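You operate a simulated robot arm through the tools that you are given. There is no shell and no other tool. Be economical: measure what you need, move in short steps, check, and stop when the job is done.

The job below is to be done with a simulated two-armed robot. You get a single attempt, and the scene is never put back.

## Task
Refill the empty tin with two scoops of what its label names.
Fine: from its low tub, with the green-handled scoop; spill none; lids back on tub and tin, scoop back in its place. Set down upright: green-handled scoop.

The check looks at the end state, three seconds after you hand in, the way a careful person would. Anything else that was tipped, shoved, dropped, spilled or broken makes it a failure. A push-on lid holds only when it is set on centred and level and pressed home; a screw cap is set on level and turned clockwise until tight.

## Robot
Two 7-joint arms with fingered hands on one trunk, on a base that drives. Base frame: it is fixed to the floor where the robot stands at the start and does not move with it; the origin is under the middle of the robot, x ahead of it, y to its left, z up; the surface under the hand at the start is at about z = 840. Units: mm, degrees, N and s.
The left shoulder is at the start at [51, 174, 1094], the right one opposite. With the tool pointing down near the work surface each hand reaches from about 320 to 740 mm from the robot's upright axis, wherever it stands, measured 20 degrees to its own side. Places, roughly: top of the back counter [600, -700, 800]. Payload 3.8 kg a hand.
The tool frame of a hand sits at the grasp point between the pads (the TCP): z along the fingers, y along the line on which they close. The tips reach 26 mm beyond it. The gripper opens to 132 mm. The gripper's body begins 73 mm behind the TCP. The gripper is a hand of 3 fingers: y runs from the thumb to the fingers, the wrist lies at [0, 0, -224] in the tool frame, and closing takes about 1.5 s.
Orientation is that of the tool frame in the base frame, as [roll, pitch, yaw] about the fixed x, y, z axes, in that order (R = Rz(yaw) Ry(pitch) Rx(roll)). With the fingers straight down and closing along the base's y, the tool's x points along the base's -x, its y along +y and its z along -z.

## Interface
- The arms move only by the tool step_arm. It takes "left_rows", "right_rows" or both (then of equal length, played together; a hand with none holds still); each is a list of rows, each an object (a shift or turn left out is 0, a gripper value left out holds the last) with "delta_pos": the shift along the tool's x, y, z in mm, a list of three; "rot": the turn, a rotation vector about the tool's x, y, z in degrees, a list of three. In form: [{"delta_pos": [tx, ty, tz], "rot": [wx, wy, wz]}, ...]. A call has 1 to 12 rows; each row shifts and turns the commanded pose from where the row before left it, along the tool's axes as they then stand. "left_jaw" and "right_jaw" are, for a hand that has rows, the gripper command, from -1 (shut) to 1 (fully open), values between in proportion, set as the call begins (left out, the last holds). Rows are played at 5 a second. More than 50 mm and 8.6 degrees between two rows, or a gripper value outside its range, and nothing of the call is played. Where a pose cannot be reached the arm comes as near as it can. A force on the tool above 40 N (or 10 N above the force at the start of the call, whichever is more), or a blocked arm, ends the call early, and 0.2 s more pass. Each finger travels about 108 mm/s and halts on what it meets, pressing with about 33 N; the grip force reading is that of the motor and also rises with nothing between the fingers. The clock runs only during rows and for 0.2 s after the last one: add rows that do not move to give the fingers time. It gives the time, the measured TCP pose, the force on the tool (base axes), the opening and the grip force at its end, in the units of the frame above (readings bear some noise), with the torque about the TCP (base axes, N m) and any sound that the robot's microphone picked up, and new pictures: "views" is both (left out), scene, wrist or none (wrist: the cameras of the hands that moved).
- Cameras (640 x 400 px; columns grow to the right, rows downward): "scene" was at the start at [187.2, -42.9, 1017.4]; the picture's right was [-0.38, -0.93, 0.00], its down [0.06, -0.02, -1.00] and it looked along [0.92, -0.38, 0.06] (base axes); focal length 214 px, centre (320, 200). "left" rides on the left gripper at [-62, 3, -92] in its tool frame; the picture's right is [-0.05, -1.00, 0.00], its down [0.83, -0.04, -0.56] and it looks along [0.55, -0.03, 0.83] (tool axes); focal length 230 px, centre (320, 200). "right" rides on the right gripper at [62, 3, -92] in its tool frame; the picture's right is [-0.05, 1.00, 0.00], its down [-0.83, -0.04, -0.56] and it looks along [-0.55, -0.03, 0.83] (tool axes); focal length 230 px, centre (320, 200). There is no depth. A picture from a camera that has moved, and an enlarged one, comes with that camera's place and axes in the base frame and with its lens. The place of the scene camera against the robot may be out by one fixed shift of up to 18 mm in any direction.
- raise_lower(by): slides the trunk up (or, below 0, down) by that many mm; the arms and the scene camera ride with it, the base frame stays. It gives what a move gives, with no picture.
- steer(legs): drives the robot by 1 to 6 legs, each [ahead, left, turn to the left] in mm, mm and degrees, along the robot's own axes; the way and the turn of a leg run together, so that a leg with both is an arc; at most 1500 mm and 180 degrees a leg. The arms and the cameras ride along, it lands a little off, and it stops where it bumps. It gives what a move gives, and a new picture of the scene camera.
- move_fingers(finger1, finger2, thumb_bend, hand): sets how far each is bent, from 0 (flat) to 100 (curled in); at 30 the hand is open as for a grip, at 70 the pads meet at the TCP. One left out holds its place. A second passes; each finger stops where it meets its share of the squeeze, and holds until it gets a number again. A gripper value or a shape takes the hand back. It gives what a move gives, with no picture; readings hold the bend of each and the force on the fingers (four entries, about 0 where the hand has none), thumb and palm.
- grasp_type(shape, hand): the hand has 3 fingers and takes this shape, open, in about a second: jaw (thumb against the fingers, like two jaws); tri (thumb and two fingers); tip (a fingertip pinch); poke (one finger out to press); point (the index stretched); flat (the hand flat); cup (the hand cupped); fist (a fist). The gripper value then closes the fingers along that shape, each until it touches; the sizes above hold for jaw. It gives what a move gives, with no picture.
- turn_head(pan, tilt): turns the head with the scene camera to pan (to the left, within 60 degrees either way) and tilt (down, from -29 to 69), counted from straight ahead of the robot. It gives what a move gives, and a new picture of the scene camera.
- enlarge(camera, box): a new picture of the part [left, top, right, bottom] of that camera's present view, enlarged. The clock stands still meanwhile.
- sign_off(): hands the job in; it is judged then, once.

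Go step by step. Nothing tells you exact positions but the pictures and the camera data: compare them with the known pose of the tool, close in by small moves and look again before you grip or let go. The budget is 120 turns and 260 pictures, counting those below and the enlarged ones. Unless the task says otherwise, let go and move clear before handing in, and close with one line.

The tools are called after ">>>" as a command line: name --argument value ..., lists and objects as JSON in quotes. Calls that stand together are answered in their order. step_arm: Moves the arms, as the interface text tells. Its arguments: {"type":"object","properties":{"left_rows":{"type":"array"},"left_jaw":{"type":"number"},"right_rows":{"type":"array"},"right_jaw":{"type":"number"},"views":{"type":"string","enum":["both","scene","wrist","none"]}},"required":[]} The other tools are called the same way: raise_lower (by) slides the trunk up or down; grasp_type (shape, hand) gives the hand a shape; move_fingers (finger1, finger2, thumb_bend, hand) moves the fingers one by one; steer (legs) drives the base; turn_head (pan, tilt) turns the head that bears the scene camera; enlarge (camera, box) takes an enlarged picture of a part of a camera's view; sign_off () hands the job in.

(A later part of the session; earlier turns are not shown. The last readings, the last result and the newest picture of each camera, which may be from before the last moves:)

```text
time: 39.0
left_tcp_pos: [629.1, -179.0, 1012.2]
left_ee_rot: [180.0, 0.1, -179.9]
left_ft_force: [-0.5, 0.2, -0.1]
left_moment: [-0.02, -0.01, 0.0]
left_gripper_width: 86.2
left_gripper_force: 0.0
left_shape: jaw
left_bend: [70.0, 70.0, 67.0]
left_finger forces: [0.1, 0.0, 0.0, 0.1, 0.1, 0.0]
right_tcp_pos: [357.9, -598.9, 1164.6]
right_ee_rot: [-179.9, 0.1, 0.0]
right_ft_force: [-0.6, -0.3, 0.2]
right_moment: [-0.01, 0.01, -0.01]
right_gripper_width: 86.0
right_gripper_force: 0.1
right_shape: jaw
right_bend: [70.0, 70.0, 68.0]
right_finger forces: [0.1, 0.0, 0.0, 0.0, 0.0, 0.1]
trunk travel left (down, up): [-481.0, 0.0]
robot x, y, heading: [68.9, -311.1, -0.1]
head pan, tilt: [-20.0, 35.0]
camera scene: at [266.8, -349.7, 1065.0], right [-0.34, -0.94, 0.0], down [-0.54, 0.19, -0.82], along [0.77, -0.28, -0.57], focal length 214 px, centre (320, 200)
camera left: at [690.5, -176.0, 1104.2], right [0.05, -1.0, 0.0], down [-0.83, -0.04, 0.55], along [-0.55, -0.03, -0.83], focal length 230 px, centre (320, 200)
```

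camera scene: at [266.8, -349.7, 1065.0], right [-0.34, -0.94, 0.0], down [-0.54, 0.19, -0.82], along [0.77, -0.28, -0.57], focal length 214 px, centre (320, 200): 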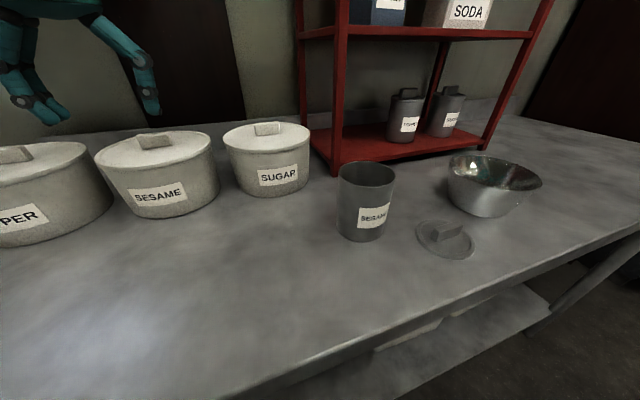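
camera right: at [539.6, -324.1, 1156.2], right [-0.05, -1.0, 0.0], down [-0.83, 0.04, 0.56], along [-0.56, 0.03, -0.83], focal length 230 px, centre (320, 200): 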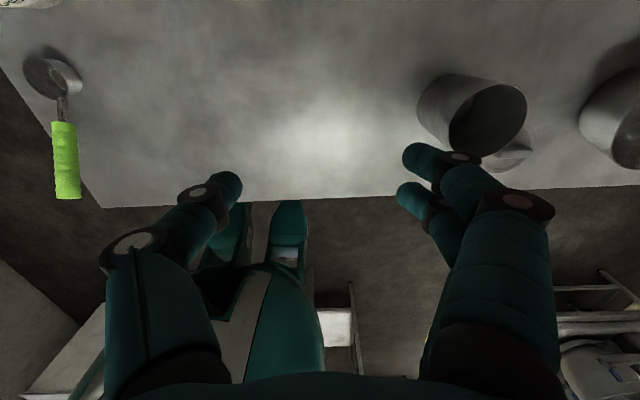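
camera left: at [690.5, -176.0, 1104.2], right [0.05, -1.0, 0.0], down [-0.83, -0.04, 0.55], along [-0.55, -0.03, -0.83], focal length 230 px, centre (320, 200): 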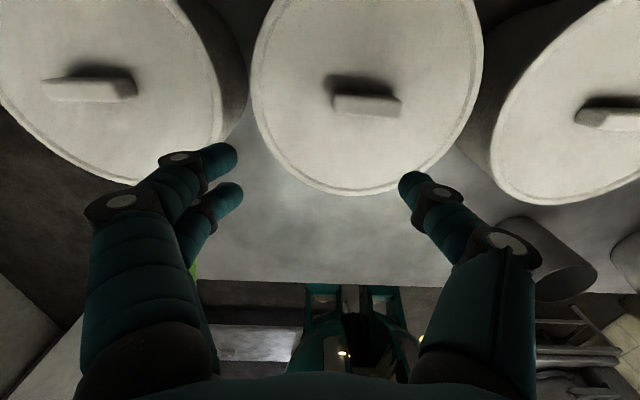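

The left arm reaches well. The knob is a bar along y, so I'll turn the hand 90° so that the two fingers lie along it, moving over [660,-208].

>>> step_arm --left_rows '[{"rot": [0, 0, -8.4]}, {"rot": [0, 0, -8.4]}, {"rot": [0, 0, -8.4]}, {"rot": [0, 0, -8.4]}, {"rot": [0, 0, -8.4]}, {"rot": [0, 0, -8.4]}, {"rot": [0, 0, -8.4]}, {"rot": [0, 0, -8.4]}, {"rot": [0, 0, -8.4]}, {"rot": [0, 0, -8.4]}, {"delta_pos": [29, -31, 0], "rot": [0, 0, -6]}, {}]' --left_jaw 0.0 --views "both"

```text
time: 41.6
left_tcp_pos: [655.8, -211.3, 1012.4]
left_ee_rot: [179.9, 0.0, -89.8]
left_ft_force: [0.5, 0.5, -0.1]
left_moment: [-0.01, -0.01, 0.0]
left_gripper_width: 66.7
left_gripper_force: 0.0
left_shape: jaw
left_bend: [73.0, 73.0, 70.0]
left_finger forces: [0.0, 0.0, 0.1, 0.1, 0.1, 0.0]
right_tcp_pos: [358.0, -598.7, 1165.4]
right_ee_rot: [179.9, 0.1, 0.0]
right_ft_force: [-1.2, 0.5, 0.3]
right_moment: [-0.03, -0.03, -0.02]
right_gripper_width: 85.6
right_gripper_force: 0.0
right_shape: jaw
right_bend: [70.0, 70.0, 68.0]
right_finger forces: [0.0, 0.1, 0.0, 0.0, 0.1, 0.0]
trunk travel left (down, up): [-481.0, 0.0]
robot x, y, heading: [72.3, -310.8, 0.1]
head pan, tilt: [-20.0, 35.0]
camera scene: at [266.8, -349.1, 1065.0], right [-0.34, -0.94, 0.0], down [-0.54, 0.19, -0.82], along [0.77, -0.28, -0.57], focal length 214 px, centre (320, 200)
camera left: at [653.1, -148.6, 1104.7], right [1.0, 0.06, 0.0], down [0.05, -0.83, 0.56], along [0.03, -0.55, -0.83], focal length 230 px, centre (320, 200)
```

scene: 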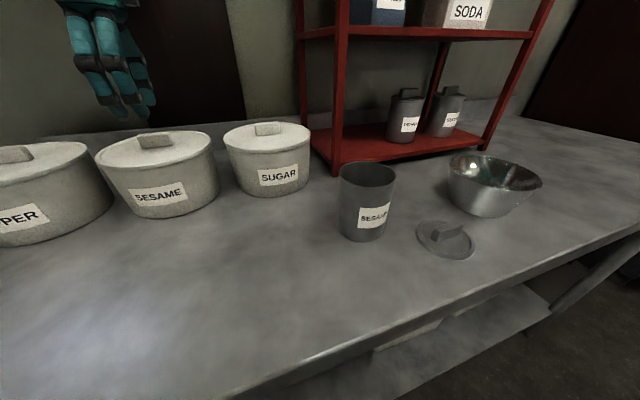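
left: 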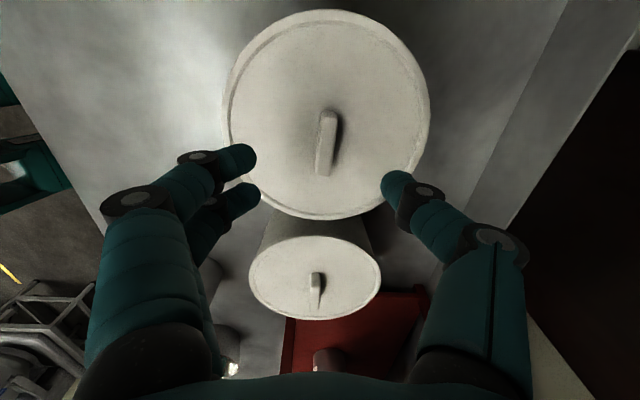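

>>> step_arm --left_rows '[{"delta_pos": [-3.5, -4, 18]}, {"delta_pos": [0, 0, 18]}, {"delta_pos": [0, 0, 16]}, {}]' --views "both"

>>> enlarge --camera "scene" --box '[40, 60, 280, 220]'

```text
time: 42.6
left_tcp_pos: [660.8, -207.9, 962.2]
left_ee_rot: [-179.8, 0.0, -89.9]
left_ft_force: [-0.8, 1.5, 9.0]
left_moment: [0.02, 0.45, -0.06]
left_gripper_width: 66.4
left_gripper_force: 0.0
left_shape: jaw
left_bend: [73.0, 73.0, 70.0]
left_finger forces: [4.9, 4.7, 0.0, 0.0, 0.0, 0.0]
right_tcp_pos: [357.4, -600.3, 1165.7]
right_ee_rot: [-179.9, 0.0, 0.0]
right_ft_force: [-0.7, -0.3, -0.1]
right_moment: [-0.03, -0.03, 0.02]
right_gripper_width: 85.7
right_gripper_force: 0.1
right_shape: jaw
right_bend: [70.0, 70.0, 68.0]
right_finger forces: [0.0, 0.0, 0.1, 0.0, 0.1, 0.0]
trunk travel left (down, up): [-481.0, 0.0]
robot x, y, heading: [69.0, -307.0, 0.0]
head pan, tilt: [-20.0, 35.0]
camera scene: at [266.5, -350.2, 1065.3], right [-0.34, -0.94, 0.0], down [-0.54, 0.2, -0.82], along [0.77, -0.28, -0.57], focal length 214 px, centre (320, 200)
camera left: at [656.6, -146.1, 1054.2], right [1.0, 0.05, 0.0], down [0.04, -0.83, 0.56], along [0.03, -0.55, -0.83], focal length 230 px, centre (320, 200)
```

scene: 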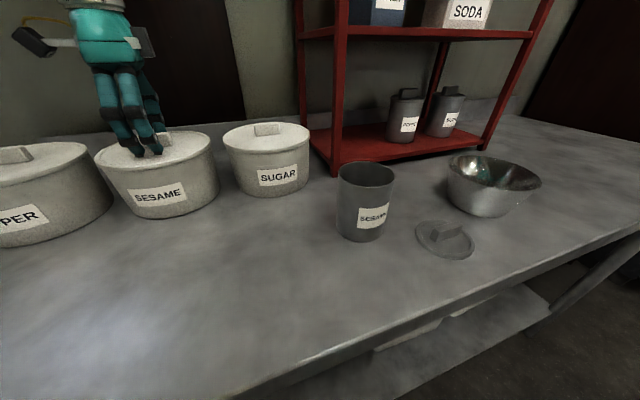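
left: 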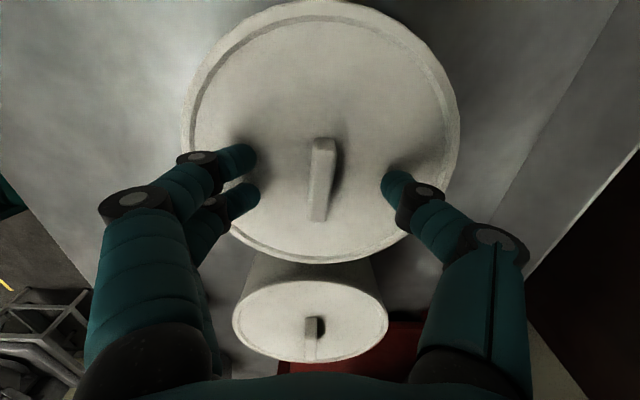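

```text
2.50 times, centred on (160, 140) of scene
camera zoom: at [266.5, -350.2, 1065.3], right [-0.34, -0.94, 0.0], down [-0.54, 0.2, -0.82], along [0.77, -0.28, -0.57], focal length 536 px, centre (720, 350)
```

zoom: 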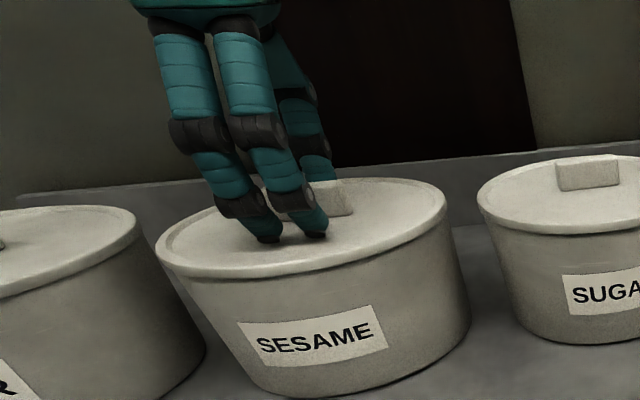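

The fingertips just touch the lid plate (top ≈936). I'll lift 4 mm, centre along the knob and close.

>>> step_arm --left_rows '[{"delta_pos": [-4, 0, -4]}, {}]' --views "none"

>>> step_arm --left_rows '[{}, {}, {}, {}, {}, {}, {}, {}]' --left_jaw -1 --views "both"

```text
time: 43.2
left_tcp_pos: [659.7, -203.4, 962.2]
left_ee_rot: [179.9, 0.1, -89.9]
left_ft_force: [-0.2, 0.2, 0.5]
left_moment: [0.01, -0.03, -0.02]
left_gripper_width: 66.5
left_gripper_force: 0.0
left_shape: jaw
left_bend: [73.0, 73.0, 70.0]
left_finger forces: [0.1, 0.1, 0.0, 0.1, 0.0, 0.0]
right_tcp_pos: [359.4, -599.6, 1165.1]
right_ee_rot: [-179.9, 0.2, 0.0]
right_ft_force: [0.3, 0.2, 0.1]
right_moment: [-0.06, 0.0, 0.05]
right_gripper_width: 86.0
right_gripper_force: 0.0
right_shape: jaw
right_bend: [70.0, 70.0, 68.0]
right_finger forces: [0.1, 0.0, 0.0, 0.0, 0.0, 0.0]
trunk travel left (down, up): [-481.0, 0.0]
robot x, y, heading: [69.9, -311.1, 0.1]
head pan, tilt: [-20.0, 35.0]
```

```text
time: 45.0
left_tcp_pos: [661.3, -204.9, 964.0]
left_ee_rot: [-180.0, 0.0, -89.9]
left_ft_force: [-0.3, -1.0, 0.4]
left_moment: [0.01, -0.01, -0.02]
left_gripper_width: 6.9
left_gripper_force: 32.7
left_shape: jaw
left_bend: [71.0, 71.0, 70.0]
left_finger forces: [15.1, 14.6, 0.1, 0.0, 29.9, 0.0]
right_tcp_pos: [360.3, -599.1, 1165.1]
right_ee_rot: [-179.9, 0.0, 0.0]
right_ft_force: [-0.2, 0.3, 0.6]
right_moment: [0.01, 0.0, -0.01]
right_gripper_width: 86.0
right_gripper_force: 0.2
right_shape: jaw
right_bend: [70.0, 70.0, 68.0]
right_finger forces: [0.0, 0.0, 0.0, 0.0, 0.0, 0.1]
trunk travel left (down, up): [-481.0, 0.0]
robot x, y, heading: [65.1, -310.9, 0.0]
head pan, tilt: [-20.0, 35.0]
heard: snap
camera scene: at [267.2, -350.1, 1064.9], right [-0.34, -0.94, 0.0], down [-0.54, 0.2, -0.82], along [0.77, -0.28, -0.57], focal length 214 px, centre (320, 200)
camera left: at [657.5, -142.0, 1056.2], right [1.0, 0.05, 0.0], down [0.04, -0.83, 0.56], along [0.03, -0.55, -0.83], focal length 230 px, centre (320, 200)
```

scene: 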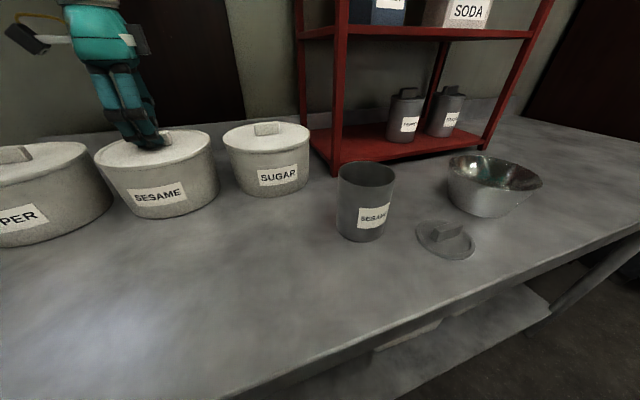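
left: 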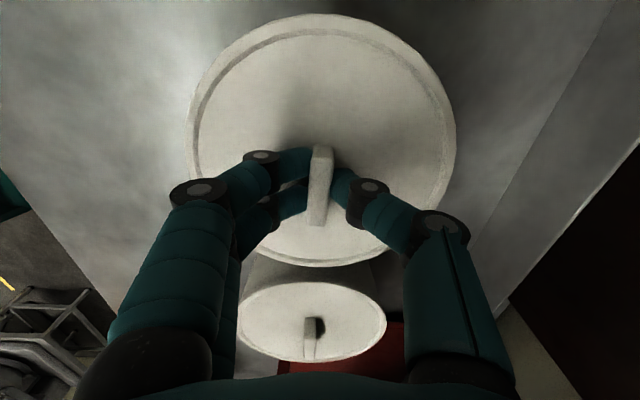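

>>> step_arm --left_rows '[{"delta_pos": [0, 0, -4]}, {"delta_pos": [0, 0, -4]}, {}]' --views "none"

>>> enlarge --camera "scene" --box '[40, 60, 280, 220]'

```text
time: 45.8
left_tcp_pos: [661.2, -203.5, 972.2]
left_ee_rot: [-179.9, 0.0, -89.9]
left_ft_force: [0.8, -0.3, -1.2]
left_moment: [0.0, -0.02, 0.01]
left_gripper_width: 6.8
left_gripper_force: 33.0
left_shape: jaw
left_bend: [71.0, 71.0, 70.0]
left_finger forces: [15.1, 14.8, 0.0, 0.1, 29.8, 0.0]
right_tcp_pos: [359.1, -599.7, 1164.0]
right_ee_rot: [-179.9, 0.1, 0.0]
right_ft_force: [0.4, 0.2, -0.1]
right_moment: [-0.03, 0.04, 0.02]
right_gripper_width: 86.2
right_gripper_force: 0.1
right_shape: jaw
right_bend: [70.0, 70.0, 68.0]
right_finger forces: [0.0, 0.0, 0.0, 0.0, 0.0, 0.0]
trunk travel left (down, up): [-481.0, 0.0]
robot x, y, heading: [71.7, -308.8, -0.0]
head pan, tilt: [-20.0, 35.0]
```

```text
2.50 times, centred on (160, 140) of scene
camera zoom: at [267.2, -350.2, 1064.9], right [-0.34, -0.94, 0.0], down [-0.54, 0.2, -0.82], along [0.77, -0.28, -0.57], focal length 536 px, centre (720, 350)
```

zoom: 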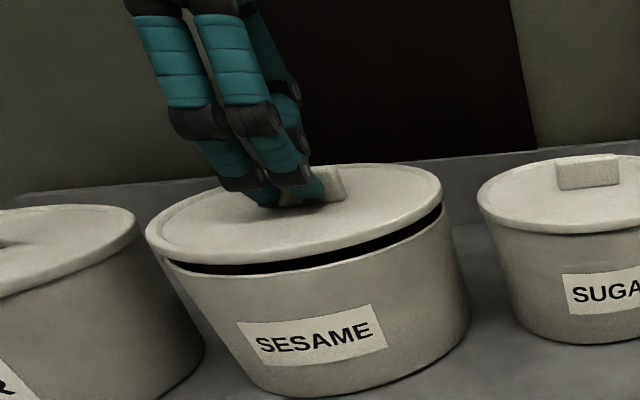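

The lid came free cleanly. I'll carry it up and over to a free spot at about [450,-280] on the counter.

>>> step_arm --left_rows '[{"delta_pos": [0, 0, -30]}, {"delta_pos": [0, 0, -30]}, {"delta_pos": [15, 42, 0]}, {"delta_pos": [15, 42, 0]}, {"delta_pos": [15, 42, 0]}, {"delta_pos": [15, 42, 0]}, {"delta_pos": [16, 42, 0]}, {"delta_pos": [0, 0, 40]}, {"delta_pos": [0, 0, 40]}, {"delta_pos": [0, 0, 40]}, {}]' --views "both"

```text
time: 48.2
left_tcp_pos: [450.8, -279.9, 911.5]
left_ee_rot: [-180.0, 0.0, -89.9]
left_ft_force: [0.3, 1.0, -0.1]
left_moment: [-0.01, 0.03, 0.01]
left_gripper_width: 6.7
left_gripper_force: 32.7
left_shape: jaw
left_bend: [71.0, 71.0, 70.0]
left_finger forces: [14.9, 14.6, 0.1, 0.0, 29.5, 0.0]
right_tcp_pos: [358.6, -600.1, 1165.5]
right_ee_rot: [-179.9, 0.1, -0.1]
right_ft_force: [-0.1, -0.6, 0.2]
right_moment: [0.01, -0.01, 0.04]
right_gripper_width: 86.1
right_gripper_force: 0.1
right_shape: jaw
right_bend: [70.0, 70.0, 68.0]
right_finger forces: [0.0, 0.0, 0.0, 0.1, 0.0, 0.0]
trunk travel left (down, up): [-481.0, 0.0]
robot x, y, heading: [72.6, -313.5, 0.0]
head pan, tilt: [-20.0, 35.0]
camera scene: at [267.0, -350.2, 1065.0], right [-0.34, -0.94, 0.0], down [-0.54, 0.2, -0.82], along [0.77, -0.28, -0.57], focal length 214 px, centre (320, 200)
camera left: at [447.3, -217.9, 1004.0], right [1.0, 0.05, 0.0], down [0.04, -0.83, 0.56], along [0.03, -0.55, -0.83], focal length 230 px, centre (320, 200)
```

scene: 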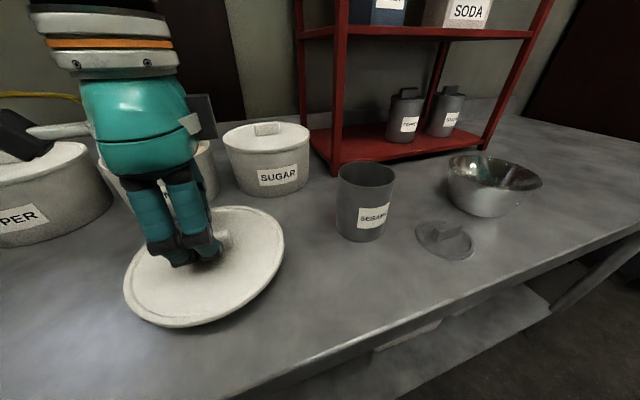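
left: 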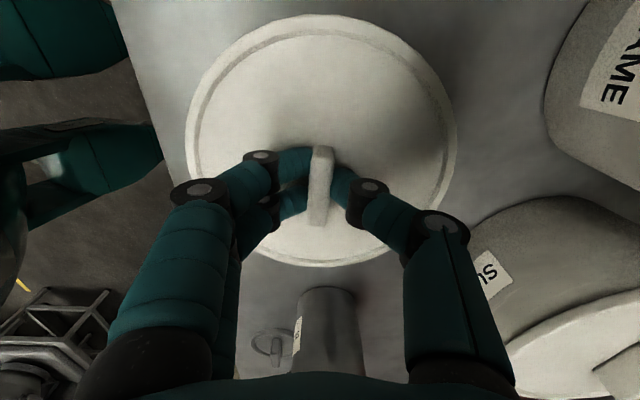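

Lid is level above the counter. I'll lower gently until it touches.

>>> step_arm --left_rows '[{"delta_pos": [0, 0, 10]}, {"delta_pos": [0, 0, 8]}, {"delta_pos": [0, 0, 5]}, {"delta_pos": [0, 0, 4]}, {"delta_pos": [0, 0, 3]}, {"delta_pos": [0, 0, 3]}, {}]' --views "none"

```text
time: 49.8
left_tcp_pos: [451.3, -279.4, 879.0]
left_ee_rot: [180.0, 0.1, -89.9]
left_ft_force: [-0.5, -0.2, 0.2]
left_moment: [0.02, 0.01, 0.0]
left_gripper_width: 6.7
left_gripper_force: 33.2
left_shape: jaw
left_bend: [71.0, 71.0, 70.0]
left_finger forces: [14.9, 14.6, 0.0, 0.1, 29.5, 0.0]
right_tcp_pos: [358.2, -600.5, 1165.1]
right_ee_rot: [-179.9, 0.1, 0.0]
right_ft_force: [0.9, -0.5, 0.1]
right_moment: [0.01, -0.02, 0.02]
right_gripper_width: 85.9
right_gripper_force: 0.0
right_shape: jaw
right_bend: [70.0, 70.0, 68.0]
right_finger forces: [0.0, 0.0, 0.0, 0.1, 0.1, 0.1]
trunk travel left (down, up): [-481.0, 0.0]
robot x, y, heading: [68.8, -312.2, -0.1]
head pan, tilt: [-20.0, 35.0]
```

>>> step_arm --left_rows '[{"delta_pos": [0, 0, 3]}, {"delta_pos": [0, 0, 2]}, {"delta_pos": [0, 0, 2]}, {}]' --views "scene"

```text
time: 50.8
left_tcp_pos: [451.5, -280.2, 873.4]
left_ee_rot: [-179.8, -0.1, -89.9]
left_ft_force: [0.3, 0.1, 14.4]
left_moment: [0.04, 0.07, 0.0]
left_gripper_width: 6.8
left_gripper_force: 32.4
left_shape: jaw
left_bend: [71.0, 71.0, 71.0]
left_finger forces: [17.1, 16.8, 0.1, 0.0, 34.1, 0.0]
right_tcp_pos: [358.4, -598.9, 1165.2]
right_ee_rot: [-179.9, -0.1, 0.0]
right_ft_force: [-0.3, -0.2, -0.3]
right_moment: [0.02, 0.0, 0.04]
right_gripper_width: 86.0
right_gripper_force: 0.1
right_shape: jaw
right_bend: [70.0, 70.0, 68.0]
right_finger forces: [0.0, 0.0, 0.1, 0.1, 0.1, 0.1]
trunk travel left (down, up): [-481.0, 0.0]
robot x, y, heading: [68.5, -309.9, -0.0]
head pan, tilt: [-20.0, 35.0]
camera scene: at [266.6, -350.2, 1065.3], right [-0.34, -0.94, 0.0], down [-0.54, 0.2, -0.82], along [0.77, -0.28, -0.57], focal length 214 px, centre (320, 200)
```

scene: 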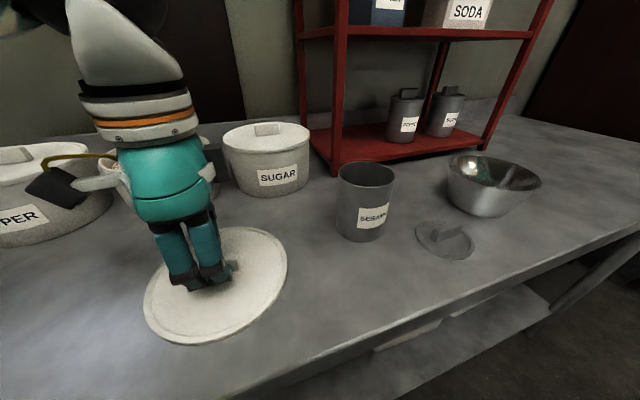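

The lid rests on the counter at [451,-280]. I'll release and lift off, then view into the tub.

>>> step_arm --left_rows '[{"delta_pos": [0, 0, -1]}, {}, {}, {}]' --left_jaw -0.3 --views "none"

>>> step_arm --left_rows '[{"delta_pos": [0, 0, -30]}, {"delta_pos": [0, 0, -40]}, {"delta_pos": [0, 0, -40]}, {"delta_pos": [0, 0, -40]}, {"delta_pos": [0, -40, -10]}, {"delta_pos": [0, -40, 0]}, {"delta_pos": [-20, -40, 0]}, {}]' --views "both"

```text
time: 51.8
left_tcp_pos: [450.6, -280.6, 872.0]
left_ee_rot: [-180.0, 0.1, -89.9]
left_ft_force: [-0.3, -0.8, 8.3]
left_moment: [-0.07, 0.0, 0.02]
left_gripper_width: 43.8
left_gripper_force: 0.1
left_shape: jaw
left_bend: [75.0, 75.0, 71.0]
left_finger forces: [2.3, 2.3, 0.0, 0.0, 3.4, 0.1]
right_tcp_pos: [358.3, -599.9, 1164.9]
right_ee_rot: [-179.9, 0.1, 0.0]
right_ft_force: [0.2, -0.7, -0.1]
right_moment: [-0.02, 0.02, -0.01]
right_gripper_width: 85.9
right_gripper_force: 0.1
right_shape: jaw
right_bend: [70.0, 70.0, 68.0]
right_finger forces: [0.1, 0.0, 0.0, 0.0, 0.1, 0.0]
trunk travel left (down, up): [-481.0, 0.0]
robot x, y, heading: [69.1, -312.1, 0.2]
head pan, tilt: [-20.0, 35.0]
```

```text
time: 53.6
left_tcp_pos: [571.7, -261.4, 1033.3]
left_ee_rot: [180.0, 0.0, -90.0]
left_ft_force: [0.0, 0.8, -0.9]
left_moment: [0.01, -0.05, 0.0]
left_gripper_width: 45.9
left_gripper_force: 0.1
left_shape: jaw
left_bend: [74.0, 74.0, 70.0]
left_finger forces: [0.1, 0.1, 0.0, 0.0, 0.0, 0.0]
right_tcp_pos: [358.0, -599.9, 1165.2]
right_ee_rot: [-179.9, 0.1, 0.0]
right_ft_force: [0.3, -0.1, -0.2]
right_moment: [-0.01, 0.03, -0.02]
right_gripper_width: 86.2
right_gripper_force: 0.0
right_shape: jaw
right_bend: [70.0, 70.0, 68.0]
right_finger forces: [0.0, 0.1, 0.0, 0.1, 0.0, 0.1]
trunk travel left (down, up): [-481.0, 0.0]
robot x, y, heading: [70.4, -312.7, 0.1]
head pan, tilt: [-20.0, 35.0]
camera scene: at [266.9, -350.4, 1064.9], right [-0.34, -0.94, 0.0], down [-0.54, 0.2, -0.82], along [0.77, -0.28, -0.57], focal length 214 px, centre (320, 200)
camera left: at [568.0, -198.3, 1125.5], right [1.0, 0.05, 0.0], down [0.04, -0.83, 0.55], along [0.03, -0.55, -0.83], focal length 230 px, centre (320, 200)
```

scene: 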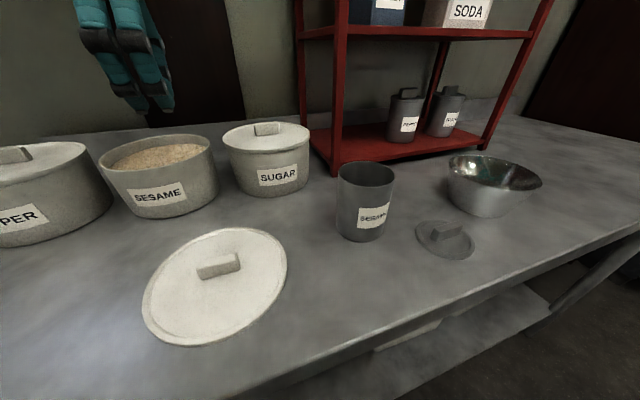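
left: 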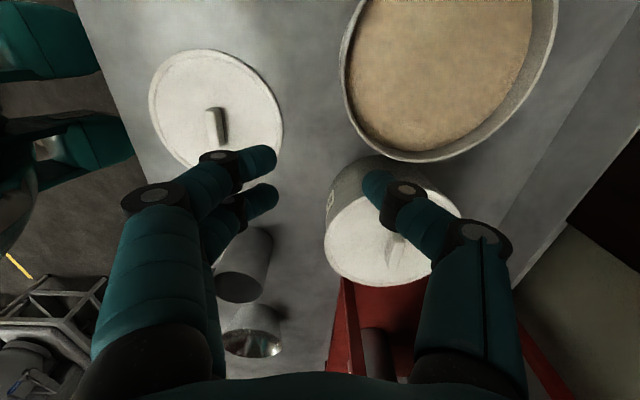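

>>> enlarge --camera "scene" --box '[80, 110, 240, 220]'

>>> enlarge --camera "scene" --box '[310, 130, 490, 280]'

```text
3.64 times, centred on (160, 165) of scene
camera zoom: at [266.9, -350.4, 1064.9], right [-0.34, -0.94, 0.0], down [-0.54, 0.2, -0.82], along [0.77, -0.28, -0.57], focal length 780 px, centre (902, 327)
```

zoom: 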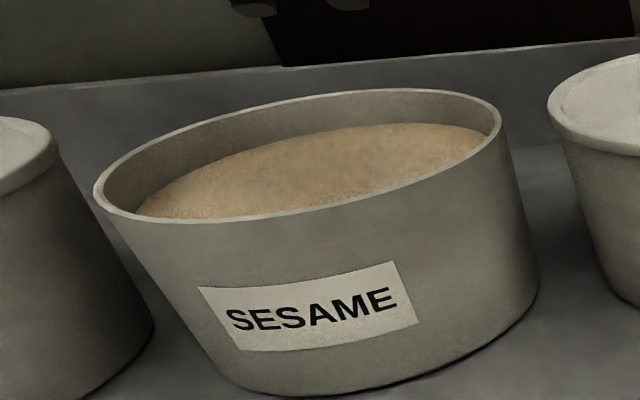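

```text
2.67 times, centred on (400, 205) of scene
camera zoom: at [266.9, -350.4, 1064.9], right [-0.34, -0.94, 0.0], down [-0.54, 0.2, -0.82], along [0.77, -0.28, -0.57], focal length 572 px, centre (107, 187)
```

zoom: 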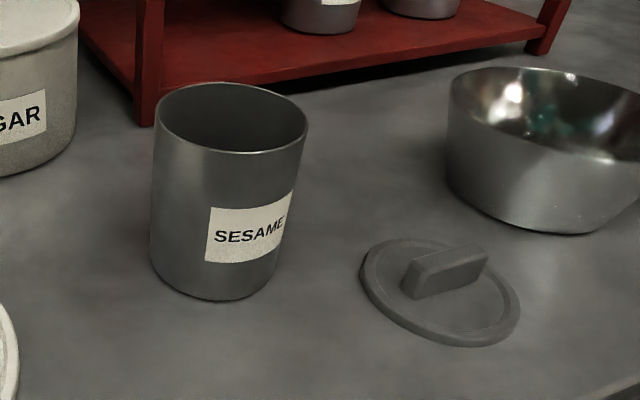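

The sesame sits about 20 mm below the rim. Next the scoop: I'll turn the hand back, back the robot off to make room for a forward-pointing hand, and pitch the hand in line with the scoop's handle.

>>> steer --legs '[[-190, 0, 0], [0, 120, 0]]'

>>> step_arm --left_rows '[{"rot": [0, 0, 8.5]}, {"rot": [0, 0, 8.5]}, {"rot": [0, 0, 8.5]}, {"rot": [0, 0, 8.5]}, {"rot": [0, 0, 8.5]}, {"rot": [0, 0, 8.5]}, {"rot": [0, 0, 8.5]}, {"rot": [0, 0, 8.5]}, {"rot": [0, 0, 8.5]}, {"rot": [0, 0, 8.5]}, {"rot": [0, 0, 5]}, {}]' --left_jaw 0.3 --views "none"

>>> step_arm --left_rows '[{"rot": [0, -8.5, 0]}, {"rot": [0, -8.5, 0]}, {"rot": [0, -8.5, 0]}, {"rot": [0, -8.5, 0]}, {"rot": [0, -8.5, 0]}, {"rot": [0, -8.5, 0]}, {"rot": [0, -3, 0]}, {}]' --views "none"

>>> turn_head --pan 0 --tilt 25

```text
time: 56.5
left_tcp_pos: [381.3, -141.5, 1032.9]
left_ee_rot: [-180.0, -0.1, -89.7]
left_ft_force: [-0.5, -0.7, 0.3]
left_moment: [0.0, 0.01, 0.04]
left_gripper_width: 45.9
left_gripper_force: 0.2
left_shape: jaw
left_bend: [74.0, 74.0, 70.0]
left_finger forces: [0.0, 0.1, 0.0, 0.0, 0.0, 0.0]
right_tcp_pos: [169.6, -480.3, 1164.6]
right_ee_rot: [-179.9, 0.1, -0.1]
right_ft_force: [-0.1, 0.8, 0.2]
right_moment: [0.0, 0.01, 0.0]
right_gripper_width: 85.9
right_gripper_force: 0.0
right_shape: jaw
right_bend: [70.0, 70.0, 68.0]
right_finger forces: [0.0, 0.1, 0.0, 0.0, 0.0, 0.0]
trunk travel left (down, up): [-481.0, 0.0]
robot x, y, heading: [-123.8, -194.9, 0.3]
head pan, tilt: [-20.0, 35.0]
camera scene: at [78.0, -231.3, 1064.9], right [-0.34, -0.94, 0.0], down [-0.54, 0.19, -0.82], along [0.77, -0.28, -0.57], focal length 214 px, centre (320, 200)
```

scene: 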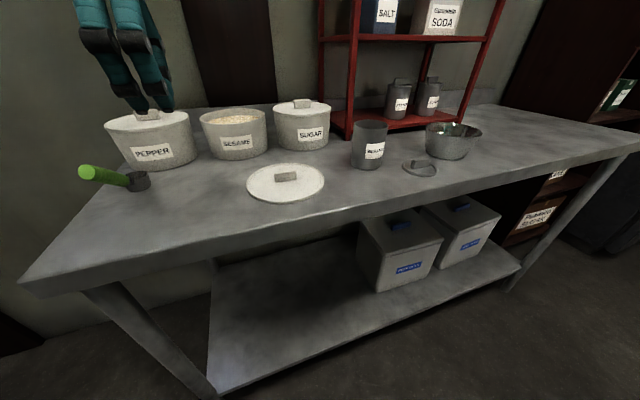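

```text
time: 59.1
left_tcp_pos: [381.1, -142.2, 1032.5]
left_ee_rot: [-180.0, -0.1, -179.9]
left_ft_force: [-0.5, 1.1, -0.2]
left_moment: [0.01, 0.01, 0.04]
left_gripper_width: 85.5
left_gripper_force: 0.0
left_shape: jaw
left_bend: [70.0, 70.0, 68.0]
left_finger forces: [0.0, 0.0, 0.0, 0.1, 0.0, 0.0]
right_tcp_pos: [168.9, -480.7, 1164.0]
right_ee_rot: [-179.9, 0.1, 0.0]
right_ft_force: [-0.5, -0.8, -0.6]
right_moment: [0.01, -0.01, 0.02]
right_gripper_width: 85.9
right_gripper_force: 0.1
right_shape: jaw
right_bend: [70.0, 70.0, 68.0]
right_finger forces: [0.0, 0.1, 0.0, 0.1, 0.0, 0.1]
trunk travel left (down, up): [-481.0, 0.0]
robot x, y, heading: [-124.2, -191.5, 0.2]
head pan, tilt: [-20.0, 35.0]
```

```text
time: 60.9
left_tcp_pos: [380.4, -141.1, 1032.6]
left_ee_rot: [180.0, 54.1, -179.8]
left_ft_force: [-0.6, 0.8, -0.1]
left_moment: [-0.01, 0.03, 0.0]
left_gripper_width: 85.4
left_gripper_force: 0.0
left_shape: jaw
left_bend: [70.0, 70.0, 68.0]
left_finger forces: [0.1, 0.0, 0.0, 0.1, 0.1, 0.0]
right_tcp_pos: [169.2, -482.6, 1165.5]
right_ee_rot: [-179.9, 0.1, 0.0]
right_ft_force: [-0.5, -0.4, 0.3]
right_moment: [0.03, 0.0, -0.03]
right_gripper_width: 86.1
right_gripper_force: 0.1
right_shape: jaw
right_bend: [70.0, 70.0, 68.0]
right_finger forces: [0.0, 0.1, 0.0, 0.0, 0.0, 0.0]
trunk travel left (down, up): [-481.0, 0.0]
robot x, y, heading: [-120.1, -189.9, 0.3]
head pan, tilt: [-20.0, 35.0]
```

```text
time: 61.7
left_tcp_pos: [381.9, -140.5, 1033.4]
left_ee_rot: [179.9, 54.0, -179.9]
left_ft_force: [0.3, -0.1, -0.3]
left_moment: [-0.02, 0.0, 0.03]
left_gripper_width: 85.5
left_gripper_force: 0.0
left_shape: jaw
left_bend: [70.0, 70.0, 68.0]
left_finger forces: [0.0, 0.1, 0.0, 0.1, 0.0, 0.0]
right_tcp_pos: [170.5, -481.5, 1165.7]
right_ee_rot: [-180.0, 0.1, 0.0]
right_ft_force: [0.5, 0.2, 0.4]
right_moment: [0.07, 0.0, 0.01]
right_gripper_width: 85.7
right_gripper_force: 0.0
right_shape: jaw
right_bend: [70.0, 70.0, 68.0]
right_finger forces: [0.1, 0.0, 0.0, 0.1, 0.0, 0.0]
trunk travel left (down, up): [-481.0, 0.0]
robot x, y, heading: [-117.1, -192.1, 0.2]
head pan, tilt: [0.0, 25.0]
camera scene: at [87.3, -201.3, 1080.6], right [0.0, -1.0, 0.0], down [-0.42, 0.0, -0.91], along [0.91, 0.0, -0.42], focal length 214 px, centre (320, 200)
```

scene: 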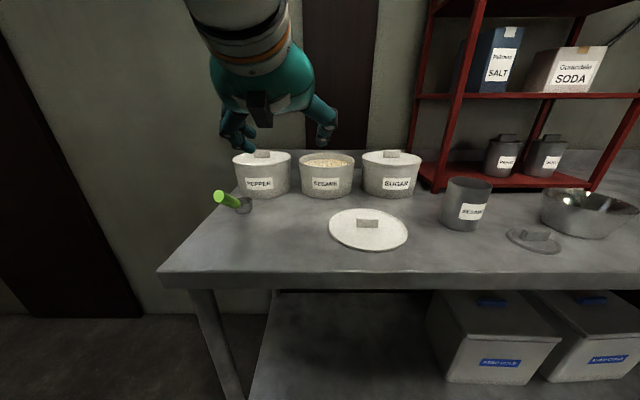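

>>> step_arm --left_rows '[{"delta_pos": [0, 39, 0]}, {"delta_pos": [0, 39, 0]}, {"delta_pos": [0, 39, 0]}, {"delta_pos": [33, 0, 21]}, {"delta_pos": [32, 0, 21]}, {}]' --left_jaw 0.2 --views "both"

```text
time: 63.1
left_tcp_pos: [376.4, -22.7, 956.9]
left_ee_rot: [180.0, 54.2, -179.9]
left_ft_force: [0.4, -0.1, 0.2]
left_moment: [0.0, -0.02, 0.0]
left_gripper_width: 80.0
left_gripper_force: 0.1
left_shape: jaw
left_bend: [71.0, 71.0, 71.0]
left_finger forces: [0.0, 0.0, 0.0, 0.1, 0.1, 0.0]
right_tcp_pos: [169.9, -480.6, 1165.0]
right_ee_rot: [-179.8, 0.1, 0.0]
right_ft_force: [0.2, -0.3, 1.0]
right_moment: [0.03, 0.0, -0.04]
right_gripper_width: 85.9
right_gripper_force: 0.0
right_shape: jaw
right_bend: [70.0, 70.0, 68.0]
right_finger forces: [0.0, 0.1, 0.0, 0.0, 0.0, 0.0]
trunk travel left (down, up): [-481.0, 0.0]
robot x, y, heading: [-121.2, -188.9, 0.3]
head pan, tilt: [0.0, 25.0]
camera scene: at [87.2, -201.3, 1080.7], right [0.0, -1.0, 0.0], down [-0.42, 0.0, -0.91], along [0.91, 0.0, -0.42], focal length 214 px, centre (320, 200)
camera left: at [338.4, -20.0, 1060.2], right [0.03, -1.0, 0.04], down [-0.94, -0.05, -0.35], along [0.35, -0.03, -0.94], focal length 230 px, centre (320, 200)
```

scene: 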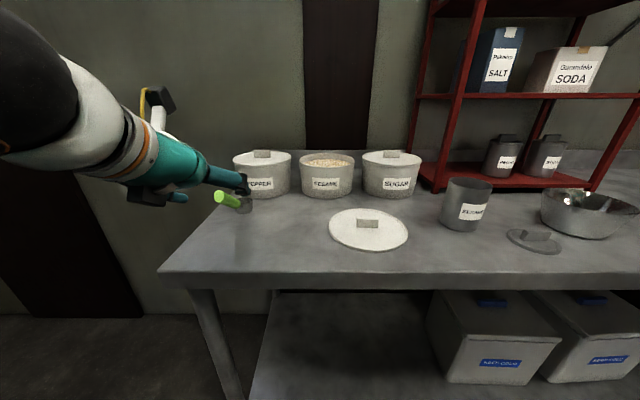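
left: 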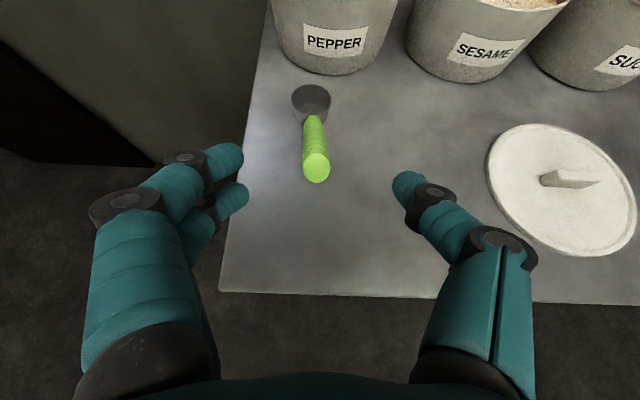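

The handle lies in line with the hand. I'll apply a small yaw and advance along it.

>>> step_arm --left_rows '[{"delta_pos": [0, 1, 0], "rot": [-2.8, 0, -2.1]}, {"delta_pos": [0, 0, 25]}, {"delta_pos": [0, 0, 25]}, {}]' --views "wrist"

>>> enlarge --camera "scene" --box '[120, 130, 320, 255]'

```text
time: 64.1
left_tcp_pos: [417.7, -21.0, 927.9]
left_ee_rot: [-180.0, 54.1, -176.2]
left_ft_force: [0.2, 0.0, -0.2]
left_moment: [-0.05, 0.0, 0.03]
left_gripper_width: 79.6
left_gripper_force: 0.1
left_shape: jaw
left_bend: [71.0, 71.0, 71.0]
left_finger forces: [0.0, 0.0, 0.0, 0.1, 0.0, 0.1]
right_tcp_pos: [170.9, -480.7, 1165.2]
right_ee_rot: [-179.9, 0.1, 0.0]
right_ft_force: [-0.6, -0.5, 0.4]
right_moment: [-0.01, 0.0, 0.0]
right_gripper_width: 85.8
right_gripper_force: 0.0
right_shape: jaw
right_bend: [70.0, 70.0, 68.0]
right_finger forces: [0.0, 0.0, 0.1, 0.1, 0.1, 0.1]
trunk travel left (down, up): [-481.0, 0.0]
robot x, y, heading: [-116.4, -189.2, 0.5]
head pan, tilt: [0.0, 25.0]
camera left: at [379.0, -19.8, 1031.0], right [0.09, -0.99, 0.04], down [-0.93, -0.1, -0.35], along [0.35, -0.01, -0.94], focal length 230 px, centre (320, 200)
```

left: 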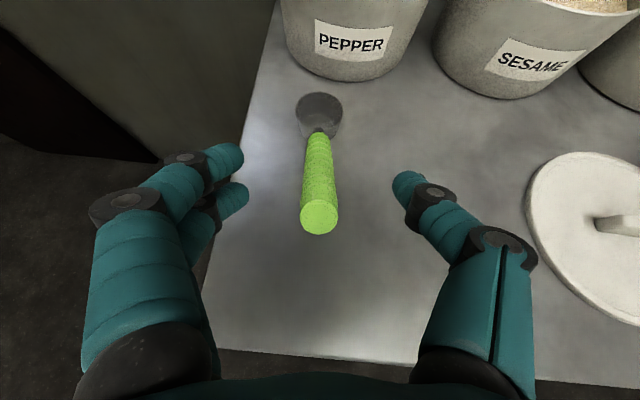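

```text
3.20 times, centred on (220, 192) of scene
camera zoom: at [87.1, -201.1, 1080.7], right [0.0, -1.0, 0.0], down [-0.42, 0.0, -0.91], along [0.91, 0.0, -0.42], focal length 686 px, centre (640, 224)
```

zoom: 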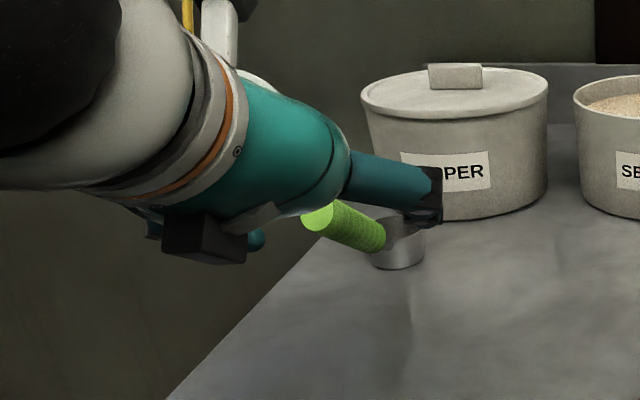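

>>> step_arm --left_rows '[{"delta_pos": [2, 0, 14]}, {"delta_pos": [0, 0, 14]}, {}]' --views "wrist"

```text
time: 64.9
left_tcp_pos: [438.6, -20.1, 908.3]
left_ee_rot: [179.9, 53.9, -176.3]
left_ft_force: [0.0, -0.3, 0.1]
left_moment: [0.0, -0.01, -0.02]
left_gripper_width: 79.8
left_gripper_force: 0.2
left_shape: jaw
left_bend: [71.0, 71.0, 71.0]
left_finger forces: [0.0, 0.1, 0.0, 0.0, 0.0, 0.0]
right_tcp_pos: [170.1, -481.1, 1165.2]
right_ee_rot: [-179.9, 0.1, 0.1]
right_ft_force: [0.3, -0.4, 0.4]
right_moment: [0.01, 0.01, -0.01]
right_gripper_width: 86.0
right_gripper_force: 0.0
right_shape: jaw
right_bend: [70.0, 70.0, 68.0]
right_finger forces: [0.0, 0.0, 0.1, 0.1, 0.1, 0.0]
trunk travel left (down, up): [-481.0, 0.0]
robot x, y, heading: [-118.4, -192.7, 0.2]
head pan, tilt: [0.0, 25.0]
camera left: at [400.4, -18.0, 1012.1], right [0.09, -0.99, 0.04], down [-0.93, -0.1, -0.35], along [0.35, -0.01, -0.94], focal length 230 px, centre (320, 200)
```

left: 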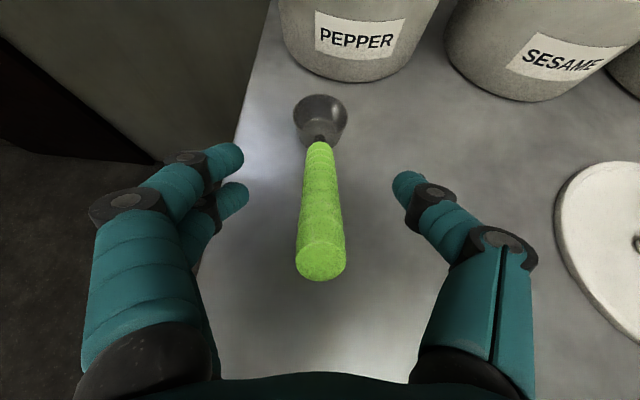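

Aligned. Closing on the handle.

>>> step_arm --left_rows '[{}, {}, {}, {}, {}, {}, {}, {}]' --left_jaw -1 --views "both"

```text
time: 66.7
left_tcp_pos: [438.9, -19.5, 907.7]
left_ee_rot: [-179.8, 54.0, -176.2]
left_ft_force: [0.5, 0.3, 0.3]
left_moment: [0.02, -0.02, 0.04]
left_gripper_width: 11.6
left_gripper_force: 32.9
left_shape: jaw
left_bend: [72.0, 72.0, 70.0]
left_finger forces: [14.8, 15.1, 0.1, 0.1, 29.3, 0.0]
right_tcp_pos: [169.9, -481.0, 1163.7]
right_ee_rot: [-179.9, 0.1, -0.1]
right_ft_force: [-0.5, 0.0, -0.4]
right_moment: [0.0, 0.03, -0.01]
right_gripper_width: 85.8
right_gripper_force: 0.2
right_shape: jaw
right_bend: [70.0, 70.0, 68.0]
right_finger forces: [0.0, 0.1, 0.1, 0.0, 0.0, 0.0]
trunk travel left (down, up): [-481.0, 0.0]
robot x, y, heading: [-117.8, -188.4, 0.2]
head pan, tilt: [0.0, 25.0]
camera scene: at [87.3, -201.2, 1080.6], right [0.0, -1.0, 0.0], down [-0.42, 0.0, -0.91], along [0.91, 0.0, -0.42], focal length 214 px, centre (320, 200)
camera left: at [400.3, -18.2, 1012.2], right [0.09, -0.99, 0.04], down [-0.93, -0.1, -0.35], along [0.35, -0.01, -0.94], focal length 230 px, centre (320, 200)
```

scene: 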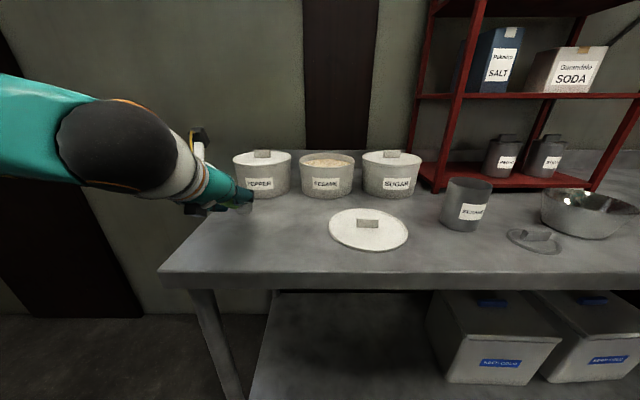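
left: 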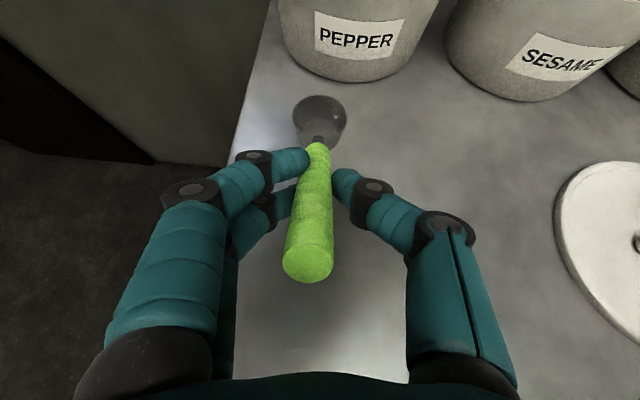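

Grip is firm (15+15 vs 29 N). Lifting straight up.

>>> step_arm --left_rows '[{"delta_pos": [-8, 0, -6]}, {"delta_pos": [-24, 0, -18]}, {"delta_pos": [-32, 0, -24]}, {"delta_pos": [-32, 0, -24]}, {}]' --views "both"

>>> enlarge --camera "scene" --box '[120, 80, 320, 205]'

```text
time: 67.9
left_tcp_pos: [436.4, -19.4, 1029.0]
left_ee_rot: [180.0, 54.0, -176.3]
left_ft_force: [0.0, 0.3, -0.6]
left_moment: [-0.02, 0.06, 0.01]
left_gripper_width: 11.8
left_gripper_force: 32.7
left_shape: jaw
left_bend: [72.0, 72.0, 70.0]
left_finger forces: [15.4, 16.3, 0.0, 0.0, 29.2, 0.1]
right_tcp_pos: [171.3, -480.0, 1165.6]
right_ee_rot: [-179.9, 0.1, 0.0]
right_ft_force: [-0.3, 0.4, -0.7]
right_moment: [0.03, 0.01, 0.01]
right_gripper_width: 86.1
right_gripper_force: 0.0
right_shape: jaw
right_bend: [70.0, 70.0, 68.0]
right_finger forces: [0.1, 0.0, 0.0, 0.1, 0.0, 0.0]
trunk travel left (down, up): [-481.0, 0.0]
robot x, y, heading: [-120.5, -188.4, 0.0]
head pan, tilt: [0.0, 25.0]
camera scene: at [87.5, -201.1, 1080.5], right [0.0, -1.0, 0.0], down [-0.42, 0.0, -0.91], along [0.91, 0.0, -0.42], focal length 214 px, centre (320, 200)
camera left: at [398.1, -18.3, 1133.1], right [0.09, -0.99, 0.04], down [-0.93, -0.1, -0.35], along [0.35, -0.01, -0.94], focal length 230 px, centre (320, 200)
```

scene: 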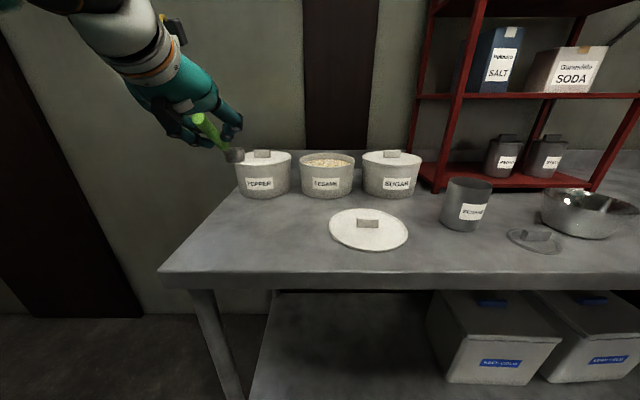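
left: 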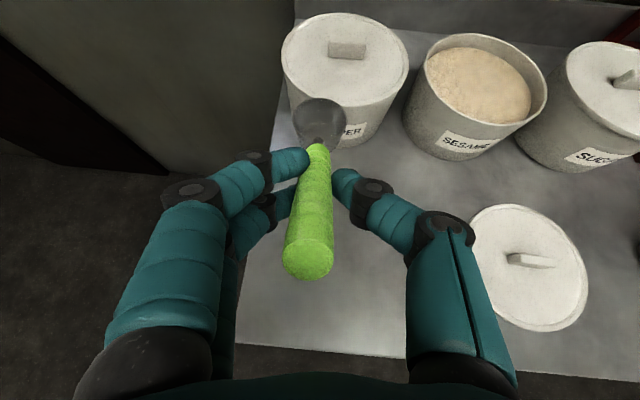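

```text
3.20 times, centred on (220, 142) of scene
camera zoom: at [87.5, -201.1, 1080.5], right [0.0, -1.0, 0.0], down [-0.42, 0.0, -0.91], along [0.91, 0.0, -0.42], focal length 686 px, centre (640, 384)
```

zoom: 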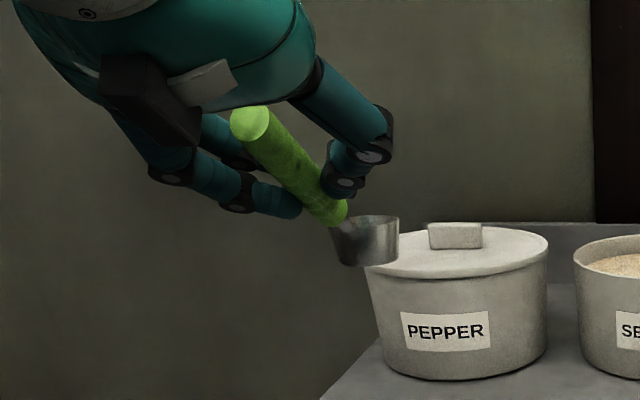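

The scoop is held level without slipping; its cup centre is about [+83,+6,−41] from the TCP. I'll drive right so tub and tin both fall in the left arm's range, then hover over the tub.

>>> steer --legs '[[0, -160, 0]]'

>>> step_arm --left_rows '[{"delta_pos": [-24, 0, 32]}, {"delta_pos": [-24, -15, 32]}, {"delta_pos": [-24, -15, 32]}, {}]' --views "both"

```text
time: 70.0
left_tcp_pos: [437.2, -178.5, 1029.2]
left_ee_rot: [-180.0, 54.0, -176.3]
left_ft_force: [-0.4, 0.8, -0.8]
left_moment: [0.0, 0.04, -0.01]
left_gripper_width: 11.3
left_gripper_force: 32.7
left_shape: jaw
left_bend: [72.0, 72.0, 70.0]
left_finger forces: [15.4, 16.4, 0.0, 0.0, 29.3, 0.0]
right_tcp_pos: [169.7, -640.1, 1164.6]
right_ee_rot: [-179.9, 0.2, 0.1]
right_ft_force: [-0.7, 0.1, 0.0]
right_moment: [0.03, 0.01, 0.01]
right_gripper_width: 85.7
right_gripper_force: 0.0
right_shape: jaw
right_bend: [70.0, 70.0, 68.0]
right_finger forces: [0.0, 0.0, 0.0, 0.0, 0.0, 0.0]
trunk travel left (down, up): [-481.0, 0.0]
robot x, y, heading: [-123.5, -351.3, 0.3]
head pan, tilt: [0.0, 25.0]
camera scene: at [87.8, -361.2, 1080.6], right [0.0, -1.0, 0.0], down [-0.42, 0.0, -0.91], along [0.91, 0.0, -0.42], focal length 214 px, centre (320, 200)
```

scene: 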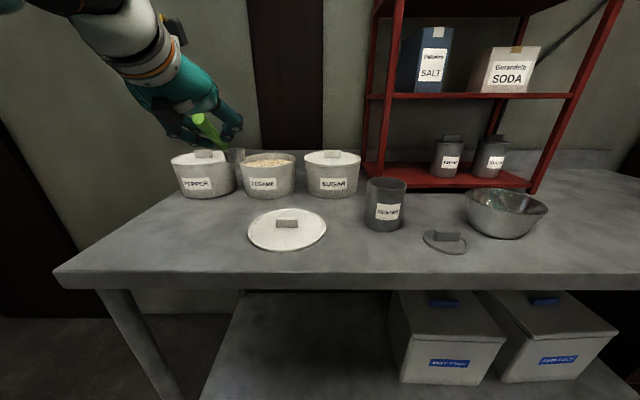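

```text
time: 71.0
left_tcp_pos: [558.3, -201.7, 1030.8]
left_ee_rot: [-180.0, 53.9, -176.3]
left_ft_force: [0.0, -1.2, -0.3]
left_moment: [0.0, 0.02, 0.0]
left_gripper_width: 11.3
left_gripper_force: 33.1
left_shape: jaw
left_bend: [72.0, 72.0, 70.0]
left_finger forces: [15.8, 16.4, 0.1, 0.0, 29.5, 0.0]
right_tcp_pos: [171.4, -641.3, 1164.3]
right_ee_rot: [-179.9, 0.1, 0.1]
right_ft_force: [0.3, 0.3, -1.9]
right_moment: [-0.02, 0.0, 0.04]
right_gripper_width: 85.9
right_gripper_force: 0.1
right_shape: jaw
right_bend: [70.0, 70.0, 68.0]
right_finger forces: [0.0, 0.0, 0.1, 0.1, 0.0, 0.1]
trunk travel left (down, up): [-481.0, 0.0]
robot x, y, heading: [-117.3, -351.4, 0.3]
head pan, tilt: [0.0, 25.0]
camera scene: at [87.4, -360.7, 1080.7], right [0.0, -1.0, 0.0], down [-0.42, 0.0, -0.91], along [0.91, 0.0, -0.42], focal length 214 px, centre (320, 200)
camera left: at [520.2, -200.7, 1134.8], right [0.09, -0.99, 0.04], down [-0.93, -0.1, -0.35], along [0.35, -0.01, -0.94], focal length 230 px, centre (320, 200)
```

scene: 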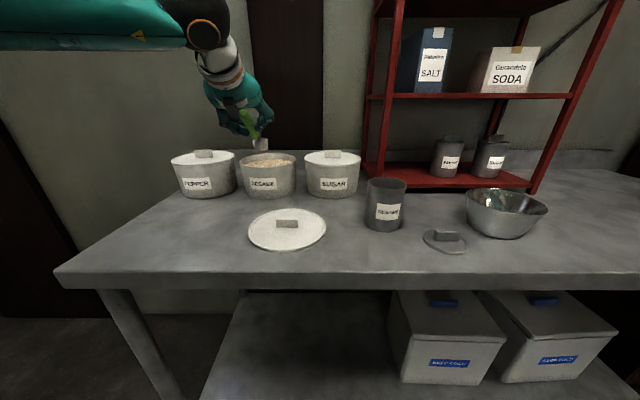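
left: 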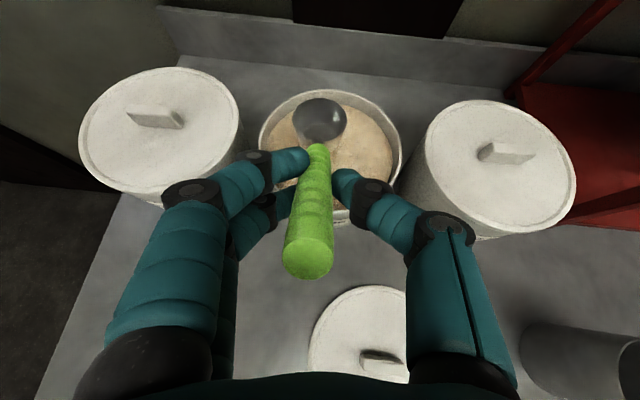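

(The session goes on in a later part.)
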